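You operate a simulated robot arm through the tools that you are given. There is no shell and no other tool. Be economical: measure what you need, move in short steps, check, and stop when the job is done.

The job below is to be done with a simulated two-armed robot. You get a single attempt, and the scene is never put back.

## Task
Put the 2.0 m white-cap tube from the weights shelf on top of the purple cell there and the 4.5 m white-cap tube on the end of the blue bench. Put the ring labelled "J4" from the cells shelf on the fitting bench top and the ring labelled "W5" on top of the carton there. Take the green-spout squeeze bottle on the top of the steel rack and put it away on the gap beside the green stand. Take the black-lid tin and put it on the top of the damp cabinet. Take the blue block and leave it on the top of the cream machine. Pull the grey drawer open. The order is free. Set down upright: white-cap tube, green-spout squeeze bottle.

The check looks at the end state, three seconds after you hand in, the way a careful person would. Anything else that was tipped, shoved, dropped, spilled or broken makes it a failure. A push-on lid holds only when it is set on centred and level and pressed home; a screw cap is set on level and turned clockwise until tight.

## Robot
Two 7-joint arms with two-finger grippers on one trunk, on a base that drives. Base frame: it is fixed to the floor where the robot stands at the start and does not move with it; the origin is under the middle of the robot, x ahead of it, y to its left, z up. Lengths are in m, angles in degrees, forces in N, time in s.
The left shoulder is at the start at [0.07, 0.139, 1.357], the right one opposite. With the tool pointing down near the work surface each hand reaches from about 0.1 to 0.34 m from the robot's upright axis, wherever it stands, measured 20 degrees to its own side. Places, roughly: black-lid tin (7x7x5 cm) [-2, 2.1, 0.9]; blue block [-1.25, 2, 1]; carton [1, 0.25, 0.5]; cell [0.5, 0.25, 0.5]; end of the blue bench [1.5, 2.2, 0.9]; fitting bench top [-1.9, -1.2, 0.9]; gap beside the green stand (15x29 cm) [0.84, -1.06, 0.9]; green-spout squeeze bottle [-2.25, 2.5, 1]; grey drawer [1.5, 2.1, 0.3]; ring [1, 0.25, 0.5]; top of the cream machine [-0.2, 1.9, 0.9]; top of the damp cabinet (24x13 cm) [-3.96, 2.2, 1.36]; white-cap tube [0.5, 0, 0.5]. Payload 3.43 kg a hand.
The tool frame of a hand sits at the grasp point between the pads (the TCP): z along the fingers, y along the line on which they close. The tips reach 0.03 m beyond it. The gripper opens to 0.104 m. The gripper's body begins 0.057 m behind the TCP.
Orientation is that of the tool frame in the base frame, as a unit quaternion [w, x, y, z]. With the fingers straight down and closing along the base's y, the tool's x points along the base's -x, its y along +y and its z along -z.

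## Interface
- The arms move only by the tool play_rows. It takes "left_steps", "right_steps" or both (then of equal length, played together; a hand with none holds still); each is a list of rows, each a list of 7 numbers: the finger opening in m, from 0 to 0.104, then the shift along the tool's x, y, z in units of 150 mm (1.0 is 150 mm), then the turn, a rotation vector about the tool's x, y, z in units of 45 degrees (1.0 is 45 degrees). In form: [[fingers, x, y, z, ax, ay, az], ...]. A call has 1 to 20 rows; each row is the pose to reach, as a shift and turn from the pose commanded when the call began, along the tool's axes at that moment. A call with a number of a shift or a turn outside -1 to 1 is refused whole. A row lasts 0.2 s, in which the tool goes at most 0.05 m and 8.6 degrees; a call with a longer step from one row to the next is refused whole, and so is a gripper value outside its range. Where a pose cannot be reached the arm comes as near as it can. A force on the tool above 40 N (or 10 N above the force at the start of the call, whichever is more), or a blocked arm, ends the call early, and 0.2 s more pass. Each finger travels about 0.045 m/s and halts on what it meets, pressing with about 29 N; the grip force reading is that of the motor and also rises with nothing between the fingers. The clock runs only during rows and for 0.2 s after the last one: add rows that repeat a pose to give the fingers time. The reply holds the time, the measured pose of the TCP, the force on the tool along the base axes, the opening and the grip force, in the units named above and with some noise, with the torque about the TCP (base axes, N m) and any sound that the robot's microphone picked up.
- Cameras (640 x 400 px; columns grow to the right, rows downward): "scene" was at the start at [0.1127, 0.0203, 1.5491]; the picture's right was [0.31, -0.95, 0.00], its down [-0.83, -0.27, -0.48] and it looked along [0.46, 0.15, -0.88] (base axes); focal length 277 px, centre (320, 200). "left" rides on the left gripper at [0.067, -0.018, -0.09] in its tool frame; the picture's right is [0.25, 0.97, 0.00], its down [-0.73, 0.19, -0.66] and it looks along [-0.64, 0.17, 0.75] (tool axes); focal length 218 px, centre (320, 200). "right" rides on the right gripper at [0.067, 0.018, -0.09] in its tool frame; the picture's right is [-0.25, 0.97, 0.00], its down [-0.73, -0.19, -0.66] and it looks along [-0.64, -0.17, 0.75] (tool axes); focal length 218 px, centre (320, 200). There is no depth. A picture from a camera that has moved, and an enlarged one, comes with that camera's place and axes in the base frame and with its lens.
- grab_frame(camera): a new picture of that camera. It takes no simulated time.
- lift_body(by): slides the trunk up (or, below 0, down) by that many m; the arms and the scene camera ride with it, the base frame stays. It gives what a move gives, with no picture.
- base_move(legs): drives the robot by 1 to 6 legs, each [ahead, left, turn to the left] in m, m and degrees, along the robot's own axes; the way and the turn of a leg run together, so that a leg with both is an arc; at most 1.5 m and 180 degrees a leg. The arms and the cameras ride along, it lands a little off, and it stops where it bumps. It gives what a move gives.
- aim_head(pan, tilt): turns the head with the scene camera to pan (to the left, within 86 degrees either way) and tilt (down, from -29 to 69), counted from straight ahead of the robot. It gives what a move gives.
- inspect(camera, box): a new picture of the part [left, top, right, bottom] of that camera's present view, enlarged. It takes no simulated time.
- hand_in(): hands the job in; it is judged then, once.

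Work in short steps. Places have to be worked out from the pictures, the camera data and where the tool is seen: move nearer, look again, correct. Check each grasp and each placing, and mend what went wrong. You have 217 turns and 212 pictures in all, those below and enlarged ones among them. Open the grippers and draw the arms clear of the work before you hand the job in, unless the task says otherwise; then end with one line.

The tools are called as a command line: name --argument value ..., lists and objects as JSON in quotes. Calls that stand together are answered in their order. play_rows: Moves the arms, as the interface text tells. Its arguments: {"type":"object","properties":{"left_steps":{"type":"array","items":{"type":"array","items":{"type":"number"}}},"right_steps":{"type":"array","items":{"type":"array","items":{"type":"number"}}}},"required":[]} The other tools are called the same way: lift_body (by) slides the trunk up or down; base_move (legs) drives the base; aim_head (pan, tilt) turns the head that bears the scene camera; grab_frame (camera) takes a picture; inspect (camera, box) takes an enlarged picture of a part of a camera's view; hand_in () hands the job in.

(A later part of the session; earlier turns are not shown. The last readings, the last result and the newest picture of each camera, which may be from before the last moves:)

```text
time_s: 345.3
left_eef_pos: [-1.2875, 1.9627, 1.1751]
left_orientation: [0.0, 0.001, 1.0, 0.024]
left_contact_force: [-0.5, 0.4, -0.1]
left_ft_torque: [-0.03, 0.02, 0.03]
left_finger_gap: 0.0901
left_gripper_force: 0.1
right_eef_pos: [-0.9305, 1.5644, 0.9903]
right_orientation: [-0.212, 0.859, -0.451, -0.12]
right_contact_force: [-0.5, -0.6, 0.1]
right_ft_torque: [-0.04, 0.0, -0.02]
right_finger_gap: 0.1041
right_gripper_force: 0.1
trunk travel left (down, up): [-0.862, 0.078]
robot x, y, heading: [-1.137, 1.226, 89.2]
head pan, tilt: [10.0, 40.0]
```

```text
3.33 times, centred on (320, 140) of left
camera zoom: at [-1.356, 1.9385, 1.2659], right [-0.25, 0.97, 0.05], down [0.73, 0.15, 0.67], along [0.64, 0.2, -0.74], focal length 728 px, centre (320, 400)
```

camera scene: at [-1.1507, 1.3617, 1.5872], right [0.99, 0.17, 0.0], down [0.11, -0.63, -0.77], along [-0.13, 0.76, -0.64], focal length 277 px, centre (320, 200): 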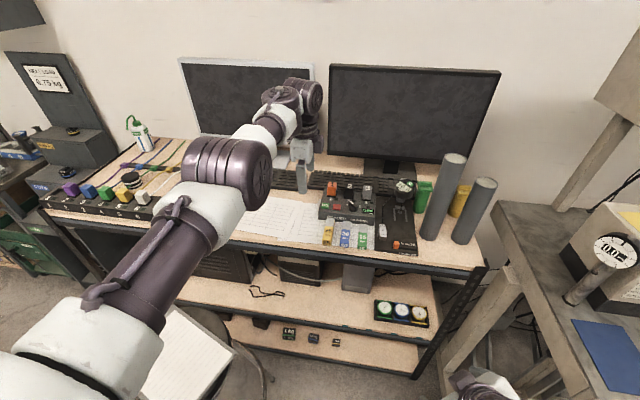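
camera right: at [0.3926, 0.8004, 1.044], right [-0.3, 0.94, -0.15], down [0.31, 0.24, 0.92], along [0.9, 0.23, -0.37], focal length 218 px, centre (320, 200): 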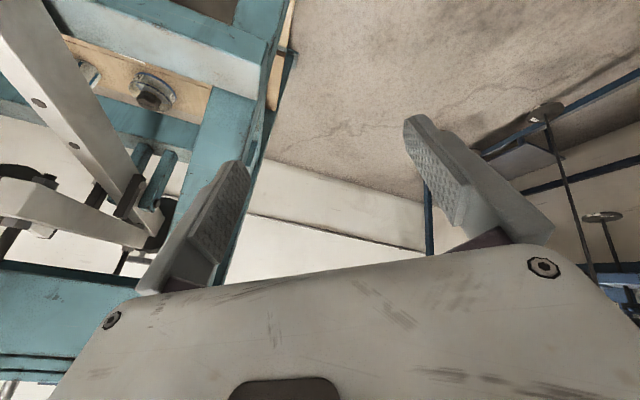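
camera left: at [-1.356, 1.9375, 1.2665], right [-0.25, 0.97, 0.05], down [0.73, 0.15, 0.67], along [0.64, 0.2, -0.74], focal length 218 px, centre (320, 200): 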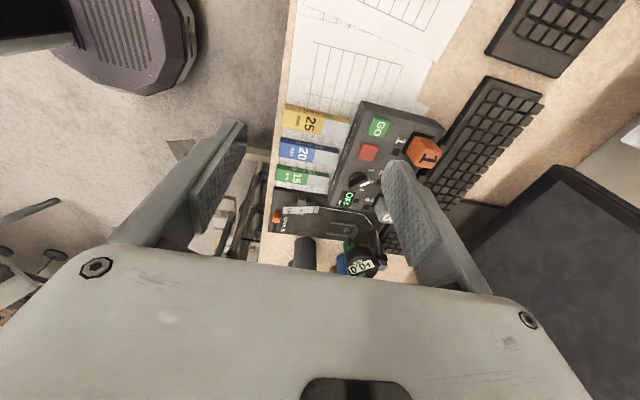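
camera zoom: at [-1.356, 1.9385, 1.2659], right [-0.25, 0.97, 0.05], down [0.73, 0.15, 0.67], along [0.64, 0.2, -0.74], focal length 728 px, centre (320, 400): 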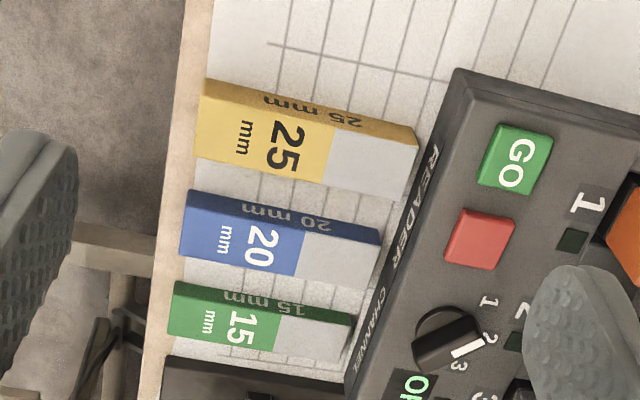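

It's a flat gauge block (20 mm thick, about 35 mm wide), centre about [-1.168,1.982], top about 0.93, skewed about 7°. I'll turn the hand so the fingers close across its width, and narrow the opening.

play_rows --left_steps '[[0.085, 0, 0, 0, 0, 0, -0.19], [0.08, 0, 0, 0, 0, 0, -0.38], [0.075, 0, 0, 0, 0, 0, -0.57], [0.07, 0, 0, 0, 0, 0, -0.76], [0.065, 0, 0, 0, 0, 0, -0.95], [0.06, 0, 0, 0, 0, 0, -1]]'

play_rows --left_steps '[[0.056, 0, 0, 0, 0, 0, -0.19], [0.056, 0, 0, 0, 0, 0, -0.38], [0.056, 0, 0, 0, 0, 0, -0.57], [0.056, 0, 0, 0, 0, 0, -0.76], [0.056, 0, 0, 0, 0, 0, -0.95], [0.056, 0, 0, 0, 0, 0, -1]]'

play_rows --left_steps '[[0.056, 0, 0, 0, 0, 0, -0.156], [0.056, 0, 0, 0, 0, 0, -0.156]]'

base_move --legs '[[0.015, -0.12, 0]]'

lift_body --by -0.13

grab_frame --camera "left"

```text
time_s: 346.7
left_eef_pos: [-1.2896, 1.961, 1.1758]
left_orientation: [0.011, -0.382, 0.924, 0.022]
left_contact_force: [0.0, 0.0, -0.1]
left_ft_torque: [-0.01, -0.01, 0.01]
left_finger_gap: 0.0598
left_gripper_force: 0.2
right_eef_pos: [-0.9314, 1.5645, 0.9894]
right_orientation: [-0.211, 0.859, -0.451, -0.12]
right_contact_force: [-0.2, -0.8, -0.6]
right_ft_torque: [-0.01, -0.02, -0.03]
right_finger_gap: 0.1043
right_gripper_force: 0.1
trunk travel left (down, up): [-0.862, 0.078]
robot x, y, heading: [-1.1358, 1.225, 89.4]
head pan, tilt: [10.0, 40.0]
```

```text
time_s: 348.1
left_eef_pos: [-1.2871, 1.962, 1.1745]
left_orientation: [0.018, -0.706, 0.708, 0.016]
left_contact_force: [1.0, -0.4, 0.1]
left_ft_torque: [0.01, 0.01, -0.01]
left_finger_gap: 0.0557
left_gripper_force: 0.1
right_eef_pos: [-0.9319, 1.5646, 0.9907]
right_orientation: [-0.211, 0.859, -0.452, -0.12]
right_contact_force: [0.0, 0.4, -0.2]
right_ft_torque: [0.02, -0.03, 0.0]
right_finger_gap: 0.1041
right_gripper_force: 0.0
trunk travel left (down, up): [-0.862, 0.078]
robot x, y, heading: [-1.1402, 1.2276, 89.5]
head pan, tilt: [10.0, 40.0]
```

```text
time_s: 348.7
left_eef_pos: [-1.2888, 1.9627, 1.1761]
left_orientation: [-0.018, 0.748, -0.663, -0.015]
left_contact_force: [-0.3, -0.7, 0.4]
left_ft_torque: [0.0, 0.03, 0.01]
left_finger_gap: 0.0559
left_gripper_force: 0.1
right_eef_pos: [-0.9317, 1.5659, 0.9904]
right_orientation: [-0.211, 0.859, -0.451, -0.12]
right_contact_force: [0.2, 0.5, 0.8]
right_ft_torque: [0.01, -0.02, 0.0]
right_finger_gap: 0.1039
right_gripper_force: 0.1
trunk travel left (down, up): [-0.862, 0.078]
robot x, y, heading: [-1.1336, 1.2313, 89.7]
head pan, tilt: [10.0, 40.0]
```

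```text
time_s: 350.0
left_eef_pos: [-1.168, 1.978, 1.1749]
left_orientation: [-0.02, 0.746, -0.666, -0.015]
left_contact_force: [-0.7, 0.0, 0.7]
left_ft_torque: [0.0, -0.02, 0.0]
left_finger_gap: 0.056
left_gripper_force: 0.0
right_eef_pos: [-0.8119, 1.5786, 0.9914]
right_orientation: [-0.211, 0.858, -0.453, -0.119]
right_contact_force: [-0.2, -0.4, 0.1]
right_ft_torque: [-0.02, -0.02, -0.01]
right_finger_gap: 0.1041
right_gripper_force: 0.1
trunk travel left (down, up): [-0.862, 0.078]
robot x, y, heading: [-1.0211, 1.2371, 89.1]
head pan, tilt: [10.0, 40.0]
```

```text
time_s: 351.5
left_eef_pos: [-1.1666, 1.9777, 1.0448]
left_orientation: [-0.019, 0.746, -0.666, -0.015]
left_contact_force: [0.0, 0.6, 0.6]
left_ft_torque: [0.0, -0.01, -0.01]
left_finger_gap: 0.056
left_gripper_force: 0.1
right_eef_pos: [-0.8114, 1.5777, 0.8601]
right_orientation: [-0.212, 0.857, -0.454, -0.12]
right_contact_force: [0.7, 0.0, -1.8]
right_ft_torque: [0.0, 0.01, -0.03]
right_finger_gap: 0.1043
right_gripper_force: 0.1
trunk travel left (down, up): [-0.732, 0.208]
robot x, y, heading: [-1.0184, 1.2406, 89.2]
head pan, tilt: [10.0, 40.0]
```

```text
71 pictures are left
camera left: at [-1.1417, 1.9064, 1.1336], right [-0.93, -0.36, -0.02], down [-0.27, 0.67, 0.69], along [-0.24, 0.65, -0.72], focal length 218 px, centre (320, 200)
```

left: 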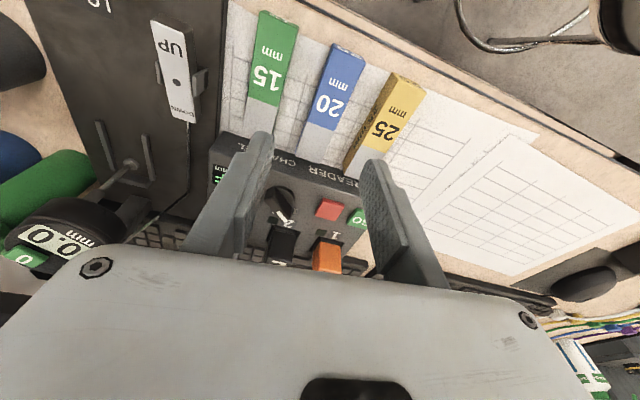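

The block axis is about 6 mm left of the tool line and 3° off. I'll correct both and descend between the neighbours.

play_rows --left_steps '[[0.056, 0, 0.043, 0, 0, 0, 0.065], [0.056, 0, 0.043, 0, 0, 0, 0.065]]'

lift_body --by -0.075

grab_frame --camera "left"

```text
time_s: 352.1
left_eef_pos: [-1.1728, 1.9758, 1.0457]
left_orientation: [-0.019, 0.729, -0.684, -0.016]
left_contact_force: [0.4, 1.2, -0.3]
left_ft_torque: [0.0, 0.01, 0.02]
left_finger_gap: 0.0559
left_gripper_force: 0.1
right_eef_pos: [-0.8117, 1.5773, 0.8602]
right_orientation: [-0.212, 0.857, -0.454, -0.121]
right_contact_force: [0.2, -0.8, -0.2]
right_ft_torque: [0.02, 0.0, -0.01]
right_finger_gap: 0.1039
right_gripper_force: 0.0
trunk travel left (down, up): [-0.732, 0.208]
robot x, y, heading: [-1.0161, 1.244, 89.3]
head pan, tilt: [10.0, 40.0]
```

```text
time_s: 353.3
left_eef_pos: [-1.1735, 1.9757, 0.9711]
left_orientation: [-0.019, 0.729, -0.684, -0.016]
left_contact_force: [0.6, 0.1, 0.0]
left_ft_torque: [0.0, -0.04, 0.02]
left_finger_gap: 0.0558
left_gripper_force: 0.0
right_eef_pos: [-0.8114, 1.5765, 0.7844]
right_orientation: [-0.212, 0.857, -0.454, -0.12]
right_contact_force: [0.2, -0.8, -0.4]
right_ft_torque: [-0.03, 0.04, 0.02]
right_finger_gap: 0.1041
right_gripper_force: 0.2
trunk travel left (down, up): [-0.657, 0.283]
robot x, y, heading: [-1.02, 1.2439, 89.2]
head pan, tilt: [10.0, 40.0]
```

```text
70 pictures are left
camera left: at [-1.151, 1.9043, 1.0589], right [-0.95, -0.31, -0.02], down [-0.24, 0.68, 0.69], along [-0.2, 0.66, -0.72], focal length 218 px, centre (320, 200)
```

left: 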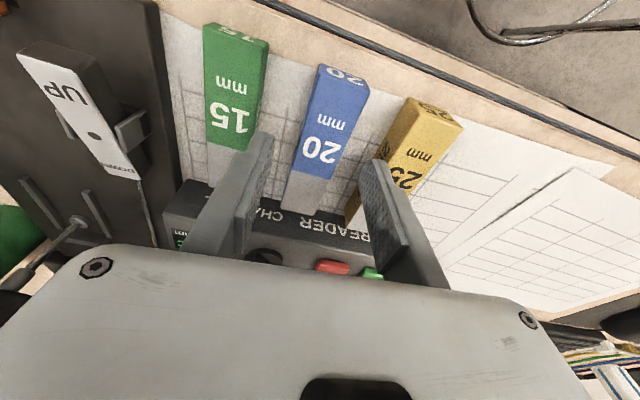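

lift_body --by -0.02

grab_frame --camera "left"

```text
time_s: 353.9
left_eef_pos: [-1.1721, 1.9757, 0.9533]
left_orientation: [-0.019, 0.729, -0.684, -0.017]
left_contact_force: [-1.2, -1.0, 3.8]
left_ft_torque: [-0.1, 0.14, 0.02]
left_finger_gap: 0.0558
left_gripper_force: 0.0
right_eef_pos: [-0.8118, 1.5781, 0.7655]
right_orientation: [-0.212, 0.857, -0.454, -0.121]
right_contact_force: [0.5, 1.1, -0.1]
right_ft_torque: [0.0, 0.0, 0.0]
right_finger_gap: 0.104
right_gripper_force: 0.1
trunk travel left (down, up): [-0.637, 0.303]
robot x, y, heading: [-1.0233, 1.241, 89.1]
head pan, tilt: [10.0, 40.0]
```

```text
69 pictures are left
camera left: at [-1.1511, 1.9042, 1.0393], right [-0.95, -0.31, -0.02], down [-0.24, 0.68, 0.69], along [-0.2, 0.66, -0.72], focal length 218 px, centre (320, 200)
```

left: 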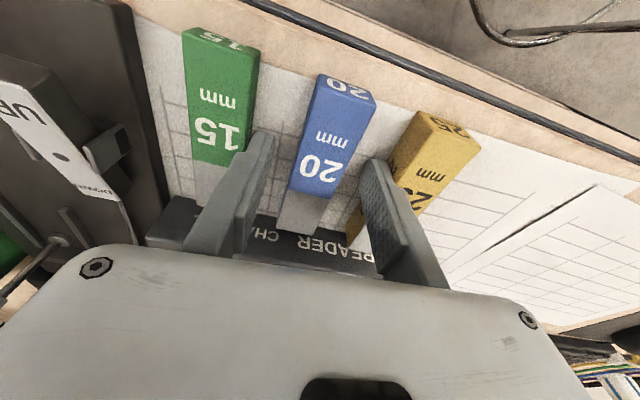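

A light touch: the tips have reached the desk (about 0.92). I'll raise a hair and close on the block.

play_rows --left_steps '[[0.05, 0, 0, -0.015, 0, 0, 0], [0.04, 0, 0, -0.015, 0, 0, 0], [0.03, 0, 0, -0.015, 0, 0, 0], [0.02, 0, 0, -0.015, 0, 0, 0], [0.015, 0, 0, -0.015, 0, 0, 0], [0.015, 0, 0, -0.015, 0, 0, 0]]'

lift_body --by 0.05

grab_frame --camera "left"

```text
time_s: 355.3
left_eef_pos: [-1.1722, 1.9746, 0.952]
left_orientation: [-0.019, 0.729, -0.684, -0.017]
left_contact_force: [0.8, -0.4, 0.0]
left_ft_torque: [-0.04, 0.02, 0.04]
left_finger_gap: 0.0274
left_gripper_force: 29.3
right_eef_pos: [-0.8102, 1.5787, 0.7652]
right_orientation: [-0.211, 0.857, -0.454, -0.121]
right_contact_force: [1.3, 0.0, -0.5]
right_ft_torque: [0.01, 0.04, 0.04]
right_finger_gap: 0.1041
right_gripper_force: 0.2
trunk travel left (down, up): [-0.637, 0.303]
robot x, y, heading: [-1.0182, 1.2431, 89.3]
head pan, tilt: [10.0, 40.0]
```

```text
time_s: 356.2
left_eef_pos: [-1.1738, 1.975, 1.0024]
left_orientation: [-0.019, 0.728, -0.685, -0.016]
left_contact_force: [-0.8, 0.0, -1.6]
left_ft_torque: [-0.02, 0.01, 0.0]
left_finger_gap: 0.0273
left_gripper_force: 29.2
right_eef_pos: [-0.8112, 1.5782, 0.8153]
right_orientation: [-0.211, 0.858, -0.453, -0.121]
right_contact_force: [-0.6, 0.5, 0.5]
right_ft_torque: [0.0, -0.01, 0.02]
right_finger_gap: 0.1039
right_gripper_force: 0.0
trunk travel left (down, up): [-0.687, 0.253]
robot x, y, heading: [-1.0189, 1.2434, 89.3]
head pan, tilt: [10.0, 40.0]
```

```text
68 pictures are left
camera left: at [-1.1519, 1.9048, 1.0903], right [-0.95, -0.31, -0.02], down [-0.24, 0.68, 0.69], along [-0.2, 0.66, -0.72], focal length 218 px, centre (320, 200)
```

left: 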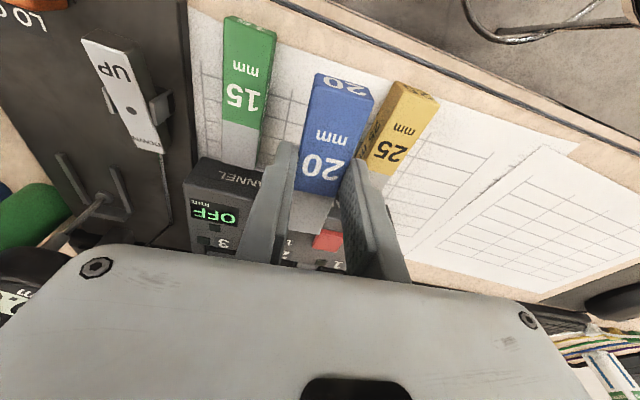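

The block is in hand; neighbours undisturbed. I'll lift, back out, and move over to the cream machine.

lift_body --by 0.15

base_move --legs '[[-0.42, 0, 0.7], [0, -0.95, 0]]'

aim_head --pan 5 --tilt 35

grab_frame --camera "scene"

```text
time_s: 358.0
left_eef_pos: [-1.1746, 1.9763, 1.1527]
left_orientation: [-0.019, 0.729, -0.685, -0.016]
left_contact_force: [0.5, -0.1, -1.7]
left_ft_torque: [0.0, -0.01, 0.01]
left_finger_gap: 0.0272
left_gripper_force: 29.0
right_eef_pos: [-0.8098, 1.5771, 0.9646]
right_orientation: [-0.211, 0.858, -0.453, -0.12]
right_contact_force: [-0.1, -0.7, 0.7]
right_ft_torque: [0.04, 0.0, 0.01]
right_finger_gap: 0.1038
right_gripper_force: 0.1
trunk travel left (down, up): [-0.837, 0.103]
robot x, y, heading: [-1.0191, 1.2416, 89.1]
head pan, tilt: [10.0, 40.0]
```

```text
time_s: 364.9
left_eef_pos: [-0.2869, 1.5621, 1.152]
left_orientation: [-0.018, 0.737, -0.676, -0.016]
left_contact_force: [-0.1, -1.0, -1.3]
left_ft_torque: [0.0, 0.01, 0.0]
left_finger_gap: 0.0273
left_gripper_force: 28.9
right_eef_pos: [0.0854, 1.1717, 0.9661]
right_orientation: [-0.21, 0.863, -0.442, -0.122]
right_contact_force: [0.3, -0.4, -0.2]
right_ft_torque: [-0.01, -0.01, 0.01]
right_finger_gap: 0.1038
right_gripper_force: 0.1
trunk travel left (down, up): [-0.837, 0.103]
robot x, y, heading: [-0.1134, 0.8316, 90.8]
head pan, tilt: [10.0, 40.0]
```

```text
time_s: 365.6
left_eef_pos: [-0.2861, 1.5622, 1.1524]
left_orientation: [-0.018, 0.737, -0.676, -0.016]
left_contact_force: [-0.1, 0.4, -1.9]
left_ft_torque: [-0.03, 0.0, 0.0]
left_finger_gap: 0.0273
left_gripper_force: 28.8
right_eef_pos: [0.0846, 1.1731, 0.9641]
right_orientation: [-0.209, 0.863, -0.443, -0.123]
right_contact_force: [-0.8, -0.2, -0.5]
right_ft_torque: [0.0, -0.01, 0.04]
right_finger_gap: 0.1042
right_gripper_force: 0.1
trunk travel left (down, up): [-0.837, 0.103]
robot x, y, heading: [-0.1082, 0.8292, 90.4]
head pan, tilt: [5.0, 35.0]
```

```text
67 pictures are left
camera scene: at [-0.1224, 0.9693, 1.5696], right [1.0, 0.1, 0.0], down [0.06, -0.57, -0.82], along [-0.08, 0.81, -0.57], focal length 277 px, centre (320, 200)
```

scene: 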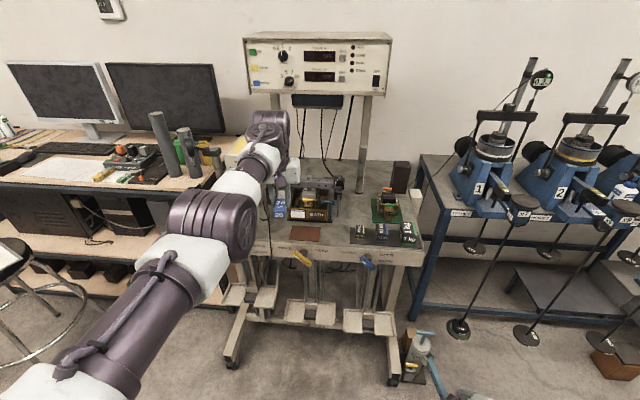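

inspect --camera "scene" --box '[210, 140, 450, 280]'

```text
2.67 times, centred on (330, 210) of scene
camera zoom: at [-0.1224, 0.9693, 1.5696], right [1.0, 0.1, 0.0], down [0.06, -0.57, -0.82], along [-0.08, 0.81, -0.57], focal length 738 px, centre (293, 173)
```

zoom: 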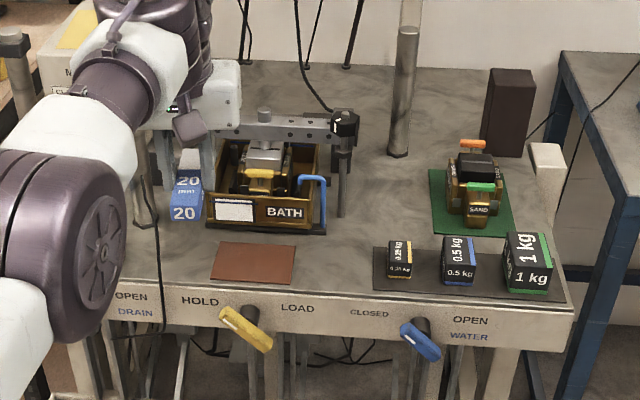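

There's a bare patch between the BATH box and the green mat, centre about [-0.072,1.873]. I'll move over it.

base_move --legs '[[0, -0.216, 0], [0.31, 0, 0]]'

lift_body --by -0.14

grab_frame --camera "left"

inspect --camera "scene" --box '[180, 140, 420, 280]'

```text
time_s: 369.0
left_eef_pos: [-0.0707, 1.8759, 1.1542]
left_orientation: [-0.019, 0.737, -0.675, -0.017]
left_contact_force: [-3.1, -8.4, -0.8]
left_ft_torque: [-0.14, 0.09, 0.09]
left_finger_gap: 0.0274
left_gripper_force: 29.1
right_eef_pos: [0.3017, 1.488, 0.9665]
right_orientation: [-0.211, 0.863, -0.443, -0.123]
right_contact_force: [-0.1, -0.4, -0.3]
right_ft_torque: [0.01, -0.01, -0.03]
right_finger_gap: 0.1039
right_gripper_force: 0.0
trunk travel left (down, up): [-0.837, 0.103]
robot x, y, heading: [0.103, 1.1449, 90.4]
head pan, tilt: [5.0, 35.0]
```

```text
time_s: 370.7
left_eef_pos: [-0.0693, 1.8768, 1.0124]
left_orientation: [-0.018, 0.737, -0.675, -0.016]
left_contact_force: [-2.7, -6.8, -2.0]
left_ft_torque: [-0.15, 0.09, 0.05]
left_finger_gap: 0.0273
left_gripper_force: 28.7
right_eef_pos: [0.3006, 1.4885, 0.8261]
right_orientation: [-0.21, 0.863, -0.443, -0.123]
right_contact_force: [-0.6, 0.4, 0.3]
right_ft_torque: [0.02, 0.0, -0.01]
right_finger_gap: 0.1041
right_gripper_force: 0.2
trunk travel left (down, up): [-0.697, 0.243]
robot x, y, heading: [0.1009, 1.148, 90.4]
head pan, tilt: [5.0, 35.0]
```

```text
65 pictures are left
camera left: at [-0.0477, 1.8065, 1.1008], right [-0.94, -0.34, -0.02], down [-0.25, 0.68, 0.69], along [-0.22, 0.65, -0.72], focal length 218 px, centre (320, 200)
```

left: 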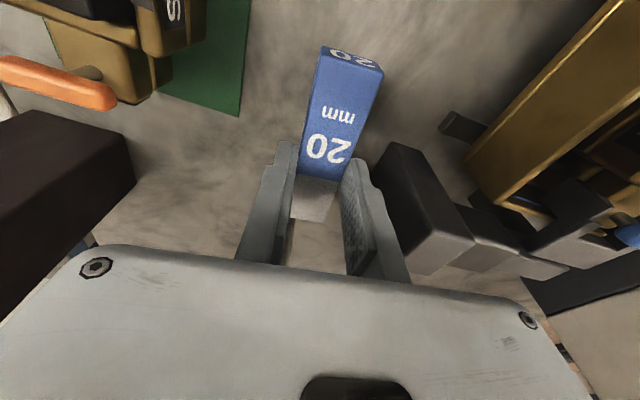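

```text
2.67 times, centred on (300, 210) of scene
camera zoom: at [0.0923, 1.2849, 1.4298], right [1.0, 0.1, 0.0], down [0.06, -0.57, -0.82], along [-0.08, 0.82, -0.57], focal length 738 px, centre (373, 173)
```

zoom: 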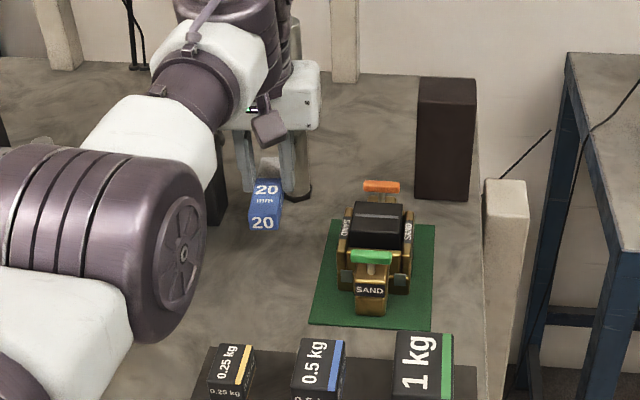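

There's a light push against the hand, probably the metal cylinder standing behind. I'll back off 4 cm.

base_move --legs '[[-0.045, 0, 0]]'

grab_frame --camera "left"

grab_frame --camera "scene"

```text
time_s: 371.7
left_eef_pos: [-0.0688, 1.8346, 1.0137]
left_orientation: [-0.024, 0.73, -0.683, -0.022]
left_contact_force: [-0.5, -0.5, -1.2]
left_ft_torque: [0.03, 0.02, 0.02]
left_finger_gap: 0.0273
left_gripper_force: 29.0
right_eef_pos: [0.302, 1.4414, 0.8259]
right_orientation: [-0.21, 0.862, -0.444, -0.123]
right_contact_force: [0.7, -0.6, -0.3]
right_ft_torque: [0.01, 0.01, 0.0]
right_finger_gap: 0.1043
right_gripper_force: 0.0
trunk travel left (down, up): [-0.697, 0.243]
robot x, y, heading: [0.099, 1.1039, 90.3]
head pan, tilt: [5.0, 35.0]
stopped in leg 1: the force on the tool passed its limit at 77 N (the readings are from after the stop); the commanded pose is now the measured one
```

```text
63 pictures are left
camera left: at [-0.0461, 1.7616, 1.1], right [-0.95, -0.32, -0.02], down [-0.24, 0.67, 0.7], along [-0.21, 0.67, -0.71], focal length 218 px, centre (320, 200)
```

left: 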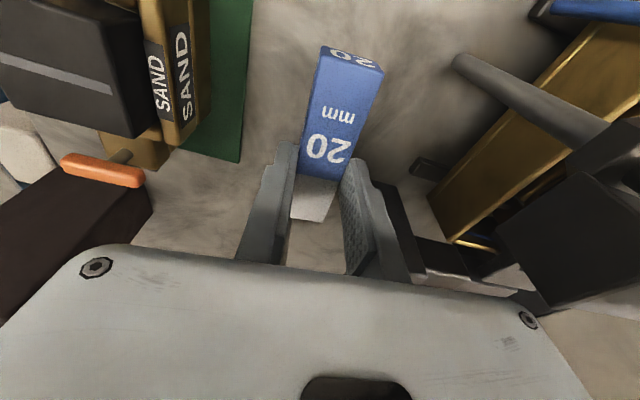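

```text
62 pictures are left
camera scene: at [0.0935, 1.2383, 1.4299], right [1.0, 0.09, 0.0], down [0.05, -0.57, -0.82], along [-0.08, 0.82, -0.57], focal length 277 px, centre (320, 200)
```

scene: 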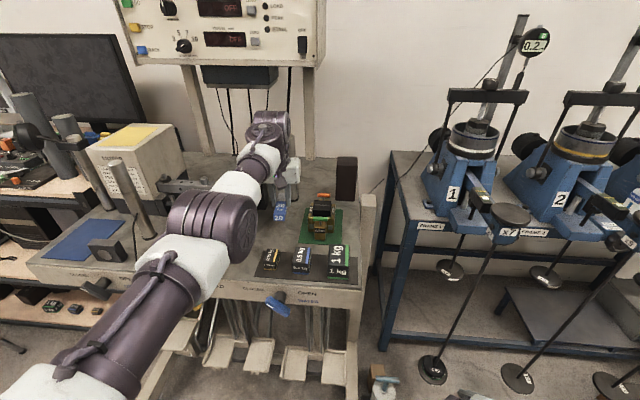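

inspect --camera "scene" --box '[140, 120, 360, 260]'

```text
2.86 times, centred on (250, 190) of scene
camera zoom: at [0.0935, 1.2383, 1.4299], right [1.0, 0.09, 0.0], down [0.05, -0.57, -0.82], along [-0.08, 0.82, -0.57], focal length 791 px, centre (520, 229)
```

zoom: 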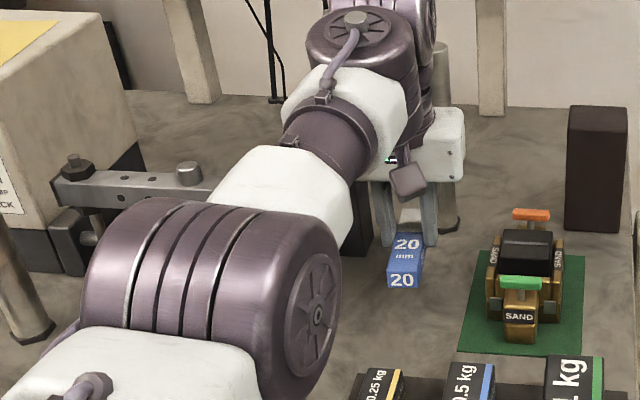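

grab_frame --camera "right"

inspect --camera "left" --box '[320, 0, 640, 300]'

```text
60 pictures are left
camera right: at [0.3284, 1.342, 0.8741], right [-0.94, -0.32, -0.15], down [-0.25, 0.31, 0.92], along [-0.25, 0.9, -0.37], focal length 218 px, centre (320, 200)
```

right: 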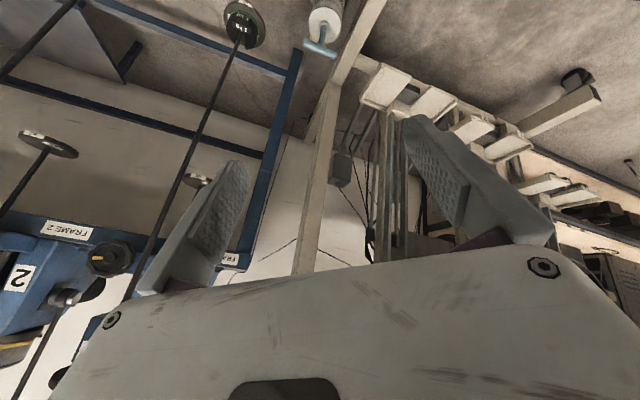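

```text
1.33 times, centred on (480, 150) of left
camera zoom: at [-0.0461, 1.7616, 1.1], right [-0.95, -0.32, -0.02], down [-0.24, 0.67, 0.7], along [-0.21, 0.67, -0.71], focal length 291 px, centre (107, 267)
```

zoom: 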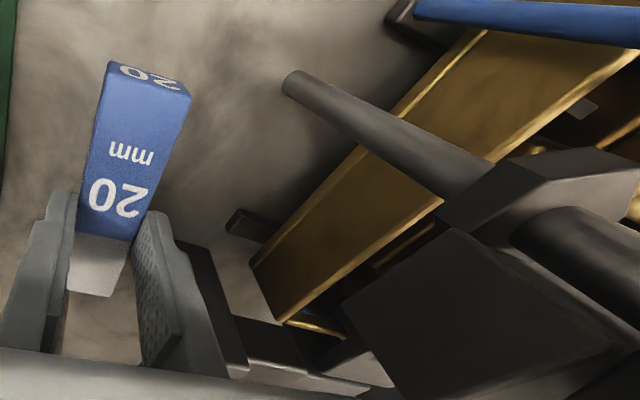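

The hand's left side had brushed the end of the bath's beam. I'll shift 2.5 cm right for clearance, then lower.

base_move --legs '[[0, -0.025, 0]]'

lift_body --by -0.07

lift_body --by -0.015

grab_frame --camera "left"

```text
time_s: 372.5
left_eef_pos: [-0.0477, 1.8376, 1.0117]
left_orientation: [-0.024, 0.731, -0.682, -0.021]
left_contact_force: [0.2, -0.1, -1.5]
left_ft_torque: [0.02, -0.04, 0.02]
left_finger_gap: 0.0275
left_gripper_force: 28.9
right_eef_pos: [0.3245, 1.4442, 0.8246]
right_orientation: [-0.209, 0.863, -0.443, -0.121]
right_contact_force: [-0.6, -0.3, 0.6]
right_ft_torque: [-0.01, 0.01, 0.0]
right_finger_gap: 0.104
right_gripper_force: 0.1
trunk travel left (down, up): [-0.697, 0.243]
robot x, y, heading: [0.1277, 1.1047, 90.0]
head pan, tilt: [5.0, 35.0]
```

```text
time_s: 373.4
left_eef_pos: [-0.0441, 1.8383, 0.9668]
left_orientation: [-0.032, 0.73, -0.682, -0.031]
left_contact_force: [2.1, -8.4, 19.8]
left_ft_torque: [-0.47, 0.26, 0.2]
left_finger_gap: 0.0276
left_gripper_force: 29.2
right_eef_pos: [0.3265, 1.4413, 0.7645]
right_orientation: [-0.211, 0.863, -0.443, -0.124]
right_contact_force: [-0.2, 0.2, -0.3]
right_ft_torque: [-0.03, -0.02, 0.0]
right_finger_gap: 0.104
right_gripper_force: 0.1
trunk travel left (down, up): [-0.637, 0.303]
robot x, y, heading: [0.1283, 1.104, 90.6]
head pan, tilt: [5.0, 35.0]
stopped: the force on the tool passed its limit at 51 N (the readings are from after the stop); the commanded pose is now the measured one
```

```text
time_s: 373.8
left_eef_pos: [-0.0449, 1.8419, 0.9652]
left_orientation: [-0.038, 0.731, -0.681, -0.036]
left_contact_force: [0.7, -7.0, 16.4]
left_ft_torque: [-0.56, 0.26, 0.13]
left_finger_gap: 0.0276
left_gripper_force: 28.6
right_eef_pos: [0.3263, 1.4426, 0.7598]
right_orientation: [-0.211, 0.862, -0.444, -0.124]
right_contact_force: [0.1, 0.9, 1.2]
right_ft_torque: [0.02, -0.02, -0.02]
right_finger_gap: 0.1038
right_gripper_force: 0.0
trunk travel left (down, up): [-0.63, 0.31]
robot x, y, heading: [0.1238, 1.1047, 90.6]
head pan, tilt: [5.0, 35.0]
stopped: the force on the tool passed its limit at 46 N (the readings are from after the stop); the commanded pose is now the measured one
```

```text
58 pictures are left
camera left: at [-0.0231, 1.7647, 1.0505], right [-0.95, -0.32, -0.03], down [-0.24, 0.64, 0.73], along [-0.21, 0.7, -0.68], focal length 218 px, centre (320, 200)
```

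left: 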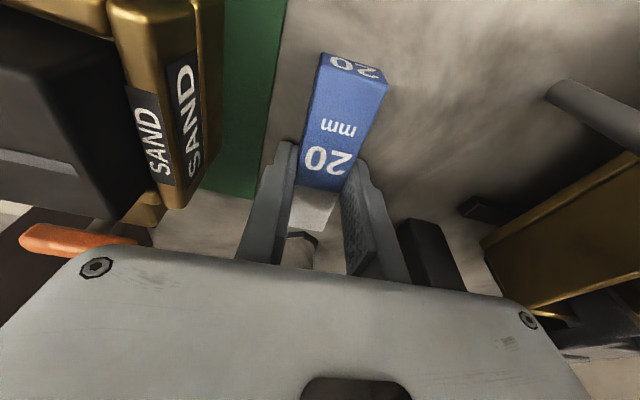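

inspect --camera "scene" --box '[200, 130, 360, 250]'

```text
3.33 times, centred on (280, 190) of scene
camera zoom: at [0.1187, 1.238, 1.3627], right [1.0, 0.1, 0.0], down [0.05, -0.57, -0.82], along [-0.08, 0.82, -0.57], focal length 923 px, centre (453, 233)
```

zoom: 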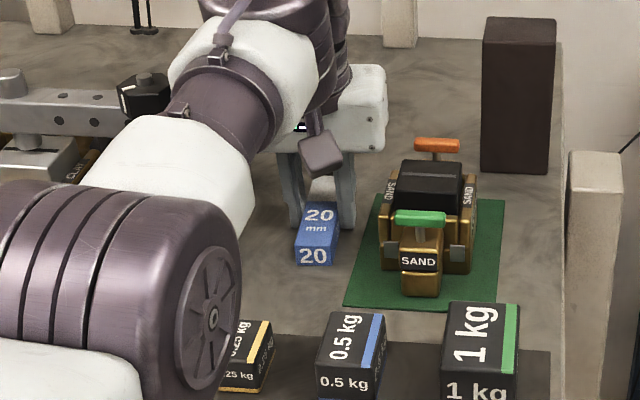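

The block seems to be catching on the foot of the metal post behind it. I'll raise, come back 3 cm, and look.

lift_body --by 0.04

base_move --legs '[[-0.03, 0, 0]]'

grab_frame --camera "left"

```text
time_s: 374.6
left_eef_pos: [-0.0463, 1.8435, 1.0002]
left_orientation: [-0.037, 0.73, -0.681, -0.034]
left_contact_force: [-0.2, -0.2, -1.3]
left_ft_torque: [0.01, 0.01, -0.02]
left_finger_gap: 0.0273
left_gripper_force: 29.4
right_eef_pos: [0.3266, 1.4439, 0.7982]
right_orientation: [-0.209, 0.863, -0.443, -0.122]
right_contact_force: [-0.6, 0.8, -0.3]
right_ft_torque: [0.01, -0.02, -0.02]
right_finger_gap: 0.1038
right_gripper_force: 0.0
trunk travel left (down, up): [-0.67, 0.27]
robot x, y, heading: [0.124, 1.1012, 90.8]
head pan, tilt: [5.0, 35.0]
```

```text
time_s: 375.5
left_eef_pos: [-0.0439, 1.8146, 1.0014]
left_orientation: [-0.036, 0.73, -0.682, -0.033]
left_contact_force: [-0.6, 0.1, -1.8]
left_ft_torque: [-0.01, 0.0, 0.03]
left_finger_gap: 0.0272
left_gripper_force: 28.7
right_eef_pos: [0.3266, 1.4147, 0.7976]
right_orientation: [-0.209, 0.863, -0.444, -0.122]
right_contact_force: [-0.2, -0.6, 0.0]
right_ft_torque: [-0.01, 0.02, 0.01]
right_finger_gap: 0.104
right_gripper_force: 0.0
trunk travel left (down, up): [-0.67, 0.27]
robot x, y, heading: [0.1277, 1.0752, 90.6]
head pan, tilt: [5.0, 35.0]
```

```text
56 pictures are left
camera left: at [-0.0231, 1.7389, 1.0847], right [-0.95, -0.32, -0.03], down [-0.24, 0.65, 0.72], along [-0.21, 0.69, -0.69], focal length 218 px, centre (320, 200)
```

left: 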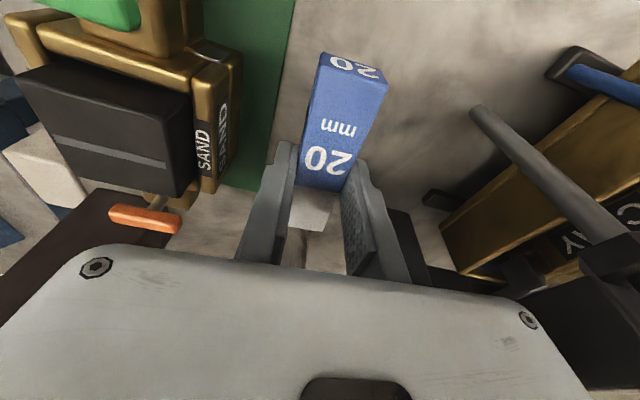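

Clear now. I'll correct the slight pitch and lower in small steps.

play_rows --left_steps '[[0.015, 0, 0, 0, 0, 0.06, 0], [0.015, 0, 0, 0, 0, 0.06, 0]]'

lift_body --by -0.03

lift_body --by -0.02

lift_body --by -0.012

```text
time_s: 376.1
left_eef_pos: [-0.0447, 1.8049, 1.0015]
left_orientation: [-0.02, 0.731, -0.682, -0.016]
left_contact_force: [0.0, -0.6, -2.2]
left_ft_torque: [0.02, 0.02, 0.01]
left_finger_gap: 0.0273
left_gripper_force: 29.0
left hand out of reach, approached as far as the arm can: row 1, 2
right_eef_pos: [0.3265, 1.4126, 0.798]
right_orientation: [-0.211, 0.862, -0.444, -0.123]
right_contact_force: [0.3, -0.8, 0.3]
right_ft_torque: [0.01, -0.02, 0.0]
right_finger_gap: 0.1041
right_gripper_force: 0.2
trunk travel left (down, up): [-0.67, 0.27]
robot x, y, heading: [0.127, 1.0733, 90.5]
head pan, tilt: [5.0, 35.0]
```

```text
time_s: 376.8
left_eef_pos: [-0.0447, 1.8058, 0.9718]
left_orientation: [-0.021, 0.731, -0.682, -0.017]
left_contact_force: [0.3, -0.2, -1.9]
left_ft_torque: [-0.01, -0.01, 0.04]
left_finger_gap: 0.0273
left_gripper_force: 28.9
right_eef_pos: [0.3276, 1.4139, 0.7681]
right_orientation: [-0.21, 0.862, -0.444, -0.123]
right_contact_force: [0.6, 0.2, 0.3]
right_ft_torque: [0.0, -0.02, -0.01]
right_finger_gap: 0.1041
right_gripper_force: 0.0
trunk travel left (down, up): [-0.64, 0.3]
robot x, y, heading: [0.1279, 1.0713, 90.6]
head pan, tilt: [5.0, 35.0]
```

```text
time_s: 377.4
left_eef_pos: [-0.0463, 1.8077, 0.9669]
left_orientation: [-0.028, 0.731, -0.681, -0.026]
left_contact_force: [0.1, -6.4, 14.0]
left_ft_torque: [-0.33, 0.27, 0.1]
left_finger_gap: 0.0275
left_gripper_force: 29.1
right_eef_pos: [0.3267, 1.414, 0.7493]
right_orientation: [-0.212, 0.862, -0.444, -0.123]
right_contact_force: [0.4, -0.1, -0.4]
right_ft_torque: [-0.01, 0.01, -0.04]
right_finger_gap: 0.1039
right_gripper_force: 0.1
trunk travel left (down, up): [-0.621, 0.319]
robot x, y, heading: [0.1272, 1.0751, 90.4]
head pan, tilt: [5.0, 35.0]
stopped: the force on the tool passed its limit at 45 N (the readings are from after the stop); the commanded pose is now the measured one
```

```text
time_s: 377.9
left_eef_pos: [-0.0465, 1.8115, 0.9669]
left_orientation: [-0.036, 0.73, -0.681, -0.032]
left_contact_force: [-0.8, -6.9, 16.6]
left_ft_torque: [-0.54, 0.26, 0.14]
left_finger_gap: 0.0273
left_gripper_force: 29.1
right_eef_pos: [0.327, 1.412, 0.7428]
right_orientation: [-0.21, 0.863, -0.443, -0.124]
right_contact_force: [-0.1, 0.1, 0.3]
right_ft_torque: [-0.04, -0.02, 0.02]
right_finger_gap: 0.1039
right_gripper_force: 0.0
trunk travel left (down, up): [-0.613, 0.327]
robot x, y, heading: [0.126, 1.0737, 90.2]
head pan, tilt: [5.0, 35.0]
stopped: the force on the tool passed its limit at 48 N (the readings are from after the stop); the commanded pose is now the measured one
```

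Contact is at the same height again, so this is simply the deck (about 0.937). I'll level the hand, set down gently and release.

lift_body --by 0.022

play_rows --left_steps '[[0.015, 0, 0, 0, 0, 0.06, 0], [0.015, 0, 0, 0, 0, 0.06, 0]]'

lift_body --by -0.008

lift_body --by -0.004

```text
time_s: 378.6
left_eef_pos: [-0.0467, 1.8119, 0.9836]
left_orientation: [-0.034, 0.73, -0.681, -0.031]
left_contact_force: [-0.8, 0.4, -2.1]
left_ft_torque: [-0.01, -0.01, 0.0]
left_finger_gap: 0.0275
left_gripper_force: 29.0
right_eef_pos: [0.3261, 1.4139, 0.7628]
right_orientation: [-0.21, 0.862, -0.444, -0.122]
right_contact_force: [0.1, 0.5, -0.2]
right_ft_torque: [-0.03, 0.0, 0.03]
right_finger_gap: 0.1041
right_gripper_force: 0.1
trunk travel left (down, up): [-0.635, 0.305]
robot x, y, heading: [0.1276, 1.0737, 90.4]
head pan, tilt: [5.0, 35.0]
```

```text
time_s: 379.1
left_eef_pos: [-0.0461, 1.8042, 0.9851]
left_orientation: [-0.018, 0.731, -0.682, -0.013]
left_contact_force: [0.9, -0.1, -2.3]
left_ft_torque: [-0.01, 0.02, -0.03]
left_finger_gap: 0.0274
left_gripper_force: 28.6
left hand out of reach, approached as far as the arm can: row 1, 2
right_eef_pos: [0.3258, 1.4136, 0.7645]
right_orientation: [-0.21, 0.863, -0.444, -0.122]
right_contact_force: [0.0, 0.3, -0.6]
right_ft_torque: [0.0, -0.01, -0.02]
right_finger_gap: 0.1041
right_gripper_force: 0.1
trunk travel left (down, up): [-0.635, 0.305]
robot x, y, heading: [0.1291, 1.0727, 90.8]
head pan, tilt: [5.0, 35.0]
```

```text
time_s: 379.7
left_eef_pos: [-0.0463, 1.8049, 0.9751]
left_orientation: [-0.018, 0.731, -0.682, -0.013]
left_contact_force: [0.2, 0.2, -1.5]
left_ft_torque: [0.0, 0.0, 0.01]
left_finger_gap: 0.0273
left_gripper_force: 29.0
right_eef_pos: [0.3253, 1.4148, 0.7543]
right_orientation: [-0.21, 0.863, -0.444, -0.123]
right_contact_force: [-0.7, 0.7, 1.2]
right_ft_torque: [0.0, 0.03, 0.03]
right_finger_gap: 0.1038
right_gripper_force: 0.1
trunk travel left (down, up): [-0.627, 0.313]
robot x, y, heading: [0.1293, 1.076, 90.7]
head pan, tilt: [5.0, 35.0]
```

```text
time_s: 380.2
left_eef_pos: [-0.0472, 1.8063, 0.9713]
left_orientation: [-0.017, 0.731, -0.682, -0.013]
left_contact_force: [0.2, 0.2, -2.0]
left_ft_torque: [0.01, -0.01, -0.02]
left_finger_gap: 0.0275
left_gripper_force: 28.9
right_eef_pos: [0.3262, 1.4142, 0.7511]
right_orientation: [-0.21, 0.863, -0.444, -0.123]
right_contact_force: [0.0, 0.0, -0.2]
right_ft_torque: [0.02, 0.02, 0.01]
right_finger_gap: 0.1039
right_gripper_force: 0.1
trunk travel left (down, up): [-0.623, 0.317]
robot x, y, heading: [0.1274, 1.0731, 90.2]
head pan, tilt: [5.0, 35.0]
```

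lift_body --by -0.004

play_rows --left_steps '[[0.035, 0, 0, 0, 0, 0, 0], [0.045, 0, 0, 0, 0, 0, 0], [0.055, 0, 0, 0, 0, 0, 0], [0.055, 0, 0, 0, 0, 0, 0]]'

lift_body --by 0.2

base_move --legs '[[-0.3, 0, 0]]'

inspect --camera "scene" --box '[160, 120, 400, 280]'

```text
time_s: 380.8
left_eef_pos: [-0.046, 1.804, 0.9687]
left_orientation: [-0.018, 0.731, -0.682, -0.014]
left_contact_force: [0.1, 0.1, -1.3]
left_ft_torque: [0.0, -0.03, 0.04]
left_finger_gap: 0.0274
left_gripper_force: 29.2
right_eef_pos: [0.3274, 1.4144, 0.7478]
right_orientation: [-0.21, 0.863, -0.443, -0.123]
right_contact_force: [0.4, 0.4, 0.0]
right_ft_torque: [-0.02, 0.01, -0.02]
right_finger_gap: 0.1041
right_gripper_force: 0.1
trunk travel left (down, up): [-0.619, 0.321]
robot x, y, heading: [0.1281, 1.0764, 90.5]
head pan, tilt: [5.0, 35.0]
```

```text
time_s: 381.8
left_eef_pos: [-0.0472, 1.8046, 0.97]
left_orientation: [-0.02, 0.731, -0.682, -0.015]
left_contact_force: [-3.4, 2.7, 8.0]
left_ft_torque: [-0.02, 0.31, 0.07]
left_finger_gap: 0.0498
left_gripper_force: 0.0
right_eef_pos: [0.3267, 1.4132, 0.7477]
right_orientation: [-0.211, 0.862, -0.445, -0.122]
right_contact_force: [1.0, 1.0, -0.2]
right_ft_torque: [-0.01, 0.01, 0.0]
right_finger_gap: 0.1039
right_gripper_force: 0.0
trunk travel left (down, up): [-0.619, 0.321]
robot x, y, heading: [0.125, 1.0736, 90.4]
head pan, tilt: [5.0, 35.0]
```

```text
time_s: 383.9
left_eef_pos: [-0.0462, 1.8043, 1.1692]
left_orientation: [-0.019, 0.731, -0.682, -0.013]
left_contact_force: [0.6, -0.3, -0.8]
left_ft_torque: [-0.01, -0.01, -0.01]
left_finger_gap: 0.0548
left_gripper_force: 0.1
right_eef_pos: [0.3257, 1.4142, 0.9478]
right_orientation: [-0.21, 0.862, -0.444, -0.122]
right_contact_force: [1.0, -0.6, -1.4]
right_ft_torque: [-0.03, -0.02, -0.05]
right_finger_gap: 0.1039
right_gripper_force: 0.1
trunk travel left (down, up): [-0.819, 0.121]
robot x, y, heading: [0.126, 1.0696, 90.4]
head pan, tilt: [5.0, 35.0]
```

```text
time_s: 386.2
left_eef_pos: [-0.0821, 1.5105, 1.1706]
left_orientation: [-0.018, 0.744, -0.668, -0.014]
left_contact_force: [0.4, 0.5, 0.9]
left_ft_torque: [0.02, -0.01, 0.0]
left_finger_gap: 0.0552
left_gripper_force: 0.0
right_eef_pos: [0.3047, 1.1342, 0.9483]
right_orientation: [-0.209, 0.87, -0.428, -0.127]
right_contact_force: [0.0, -0.3, -0.7]
right_ft_torque: [-0.04, 0.02, -0.03]
right_finger_gap: 0.1041
right_gripper_force: 0.1
trunk travel left (down, up): [-0.819, 0.121]
robot x, y, heading: [0.1167, 0.7878, 92.7]
head pan, tilt: [5.0, 35.0]
stopped in leg 1: the robot was blocked; the commanded pose is now the measured one
```

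```text
2.50 times, centred on (280, 200) of scene
camera zoom: at [0.1044, 0.9228, 1.5521], right [0.99, 0.13, 0.0], down [0.08, -0.57, -0.82], along [-0.11, 0.81, -0.57], focal length 692 px, centre (420, 200)
```

zoom: 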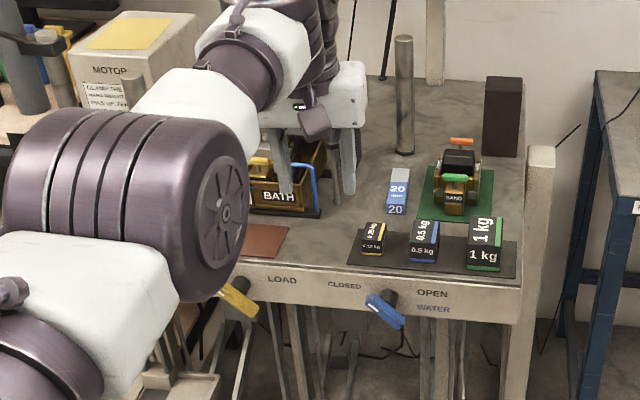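

The blue block is on the deck. The robot's rear bumped something while reversing, so I'll step forward and left, then check the frame side and reconfigure the right arm for the tin and bottle.

base_move --legs '[[0.06, 0, -2.7], [0, 0.7, 0]]'

play_rows --right_steps '[[0.104, -0.1, -0.11, 0.08, 0, 0, 0], [0.104, -0.2, -0.22, 0.16, 0, 0, 0], [0.104, -0.3, -0.33, 0.24, 0, 0, 0], [0.104, -0.4, -0.44, 0.32, 0, 0, 0], [0.104, -0.5, -0.55, 0.4, 0, 0, 0], [0.104, -0.61, -0.67, 0.47, 0, 0, 0]]'

play_rows --right_steps '[[0.104, 0, 0, 0, -0.06, -0.11, 0.06], [0.104, 0, 0, 0, -0.12, -0.22, 0.12], [0.104, 0, 0, 0, -0.18, -0.33, 0.18], [0.104, 0, 0, 0, -0.236, -0.444, 0.236], [0.104, 0, 0, 0, -0.236, -0.444, 0.236]]'

aim_head --pan -86 --tilt 35

grab_frame --camera "scene"

```text
time_s: 390.5
left_eef_pos: [-0.7337, 1.5825, 1.1691]
left_orientation: [-0.017, 0.728, -0.686, -0.014]
left_contact_force: [-0.4, 0.8, 0.4]
left_ft_torque: [-0.02, -0.06, 0.01]
left_finger_gap: 0.0549
left_gripper_force: 0.2
right_eef_pos: [-0.3656, 1.1884, 0.9468]
right_orientation: [-0.211, 0.86, -0.448, -0.122]
right_contact_force: [0.2, -0.9, -0.5]
right_ft_torque: [0.0, -0.01, 0.0]
right_finger_gap: 0.1039
right_gripper_force: 0.0
trunk travel left (down, up): [-0.819, 0.121]
robot x, y, heading: [-0.5705, 0.846, 89.9]
head pan, tilt: [5.0, 35.0]
```

```text
time_s: 391.9
left_eef_pos: [-0.7356, 1.5841, 1.1676]
left_orientation: [-0.018, 0.728, -0.686, -0.013]
left_contact_force: [-1.1, -0.1, -0.2]
left_ft_torque: [-0.04, 0.02, -0.05]
left_finger_gap: 0.0548
left_gripper_force: 0.0
right_eef_pos: [-0.3331, 1.3393, 0.9466]
right_orientation: [-0.21, 0.86, -0.449, -0.121]
right_contact_force: [-0.2, 0.0, -0.8]
right_ft_torque: [-0.03, -0.04, -0.01]
right_finger_gap: 0.1041
right_gripper_force: 0.2
trunk travel left (down, up): [-0.819, 0.121]
robot x, y, heading: [-0.5706, 0.8476, 89.7]
head pan, tilt: [5.0, 35.0]
```

```text
time_s: 392.6
left_eef_pos: [-0.7316, 1.5828, 1.1699]
left_orientation: [-0.017, 0.727, -0.686, -0.014]
left_contact_force: [0.2, 0.8, 0.6]
left_ft_torque: [-0.02, 0.02, 0.01]
left_finger_gap: 0.055
left_gripper_force: 0.0
right_eef_pos: [-0.2491, 1.3271, 0.9483]
right_orientation: [-0.236, 0.838, -0.465, -0.16]
right_contact_force: [1.1, -0.6, -0.2]
right_ft_torque: [0.06, 0.02, 0.0]
right_finger_gap: 0.1039
right_gripper_force: 0.0
trunk travel left (down, up): [-0.819, 0.121]
robot x, y, heading: [-0.565, 0.8502, 89.7]
head pan, tilt: [5.0, 35.0]
stopped in row 3 (right hand): the arm was blocked; the commanded pose is now the measured one
```

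```text
time_s: 394.3
left_eef_pos: [-0.7346, 1.5837, 1.1696]
left_orientation: [-0.018, 0.727, -0.686, -0.013]
left_contact_force: [-0.5, -0.4, -0.3]
left_ft_torque: [0.01, 0.01, 0.03]
left_finger_gap: 0.055
left_gripper_force: 0.1
right_eef_pos: [-0.2516, 1.3276, 0.9502]
right_orientation: [-0.236, 0.839, -0.464, -0.161]
right_contact_force: [-0.8, -0.4, -0.1]
right_ft_torque: [0.01, 0.03, -0.01]
right_finger_gap: 0.1038
right_gripper_force: 0.1
trunk travel left (down, up): [-0.819, 0.121]
robot x, y, heading: [-0.571, 0.8487, 90.0]
head pan, tilt: [-85.9, 35.0]
```

```text
54 pictures are left
camera scene: at [-0.4804, 0.9058, 1.5518], right [0.07, -1.0, 0.0], down [-0.57, -0.04, -0.82], along [0.82, 0.06, -0.57], focal length 277 px, centre (320, 200)
```

scene: 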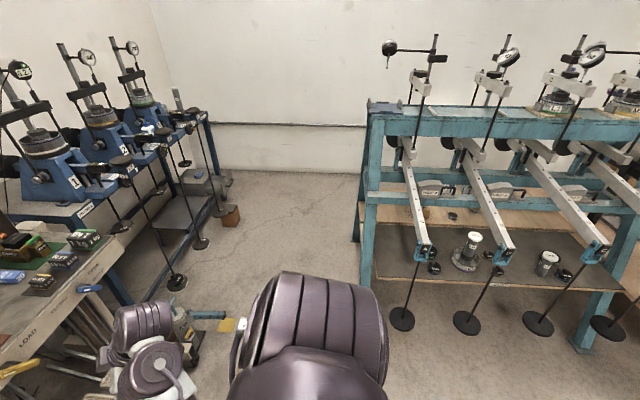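

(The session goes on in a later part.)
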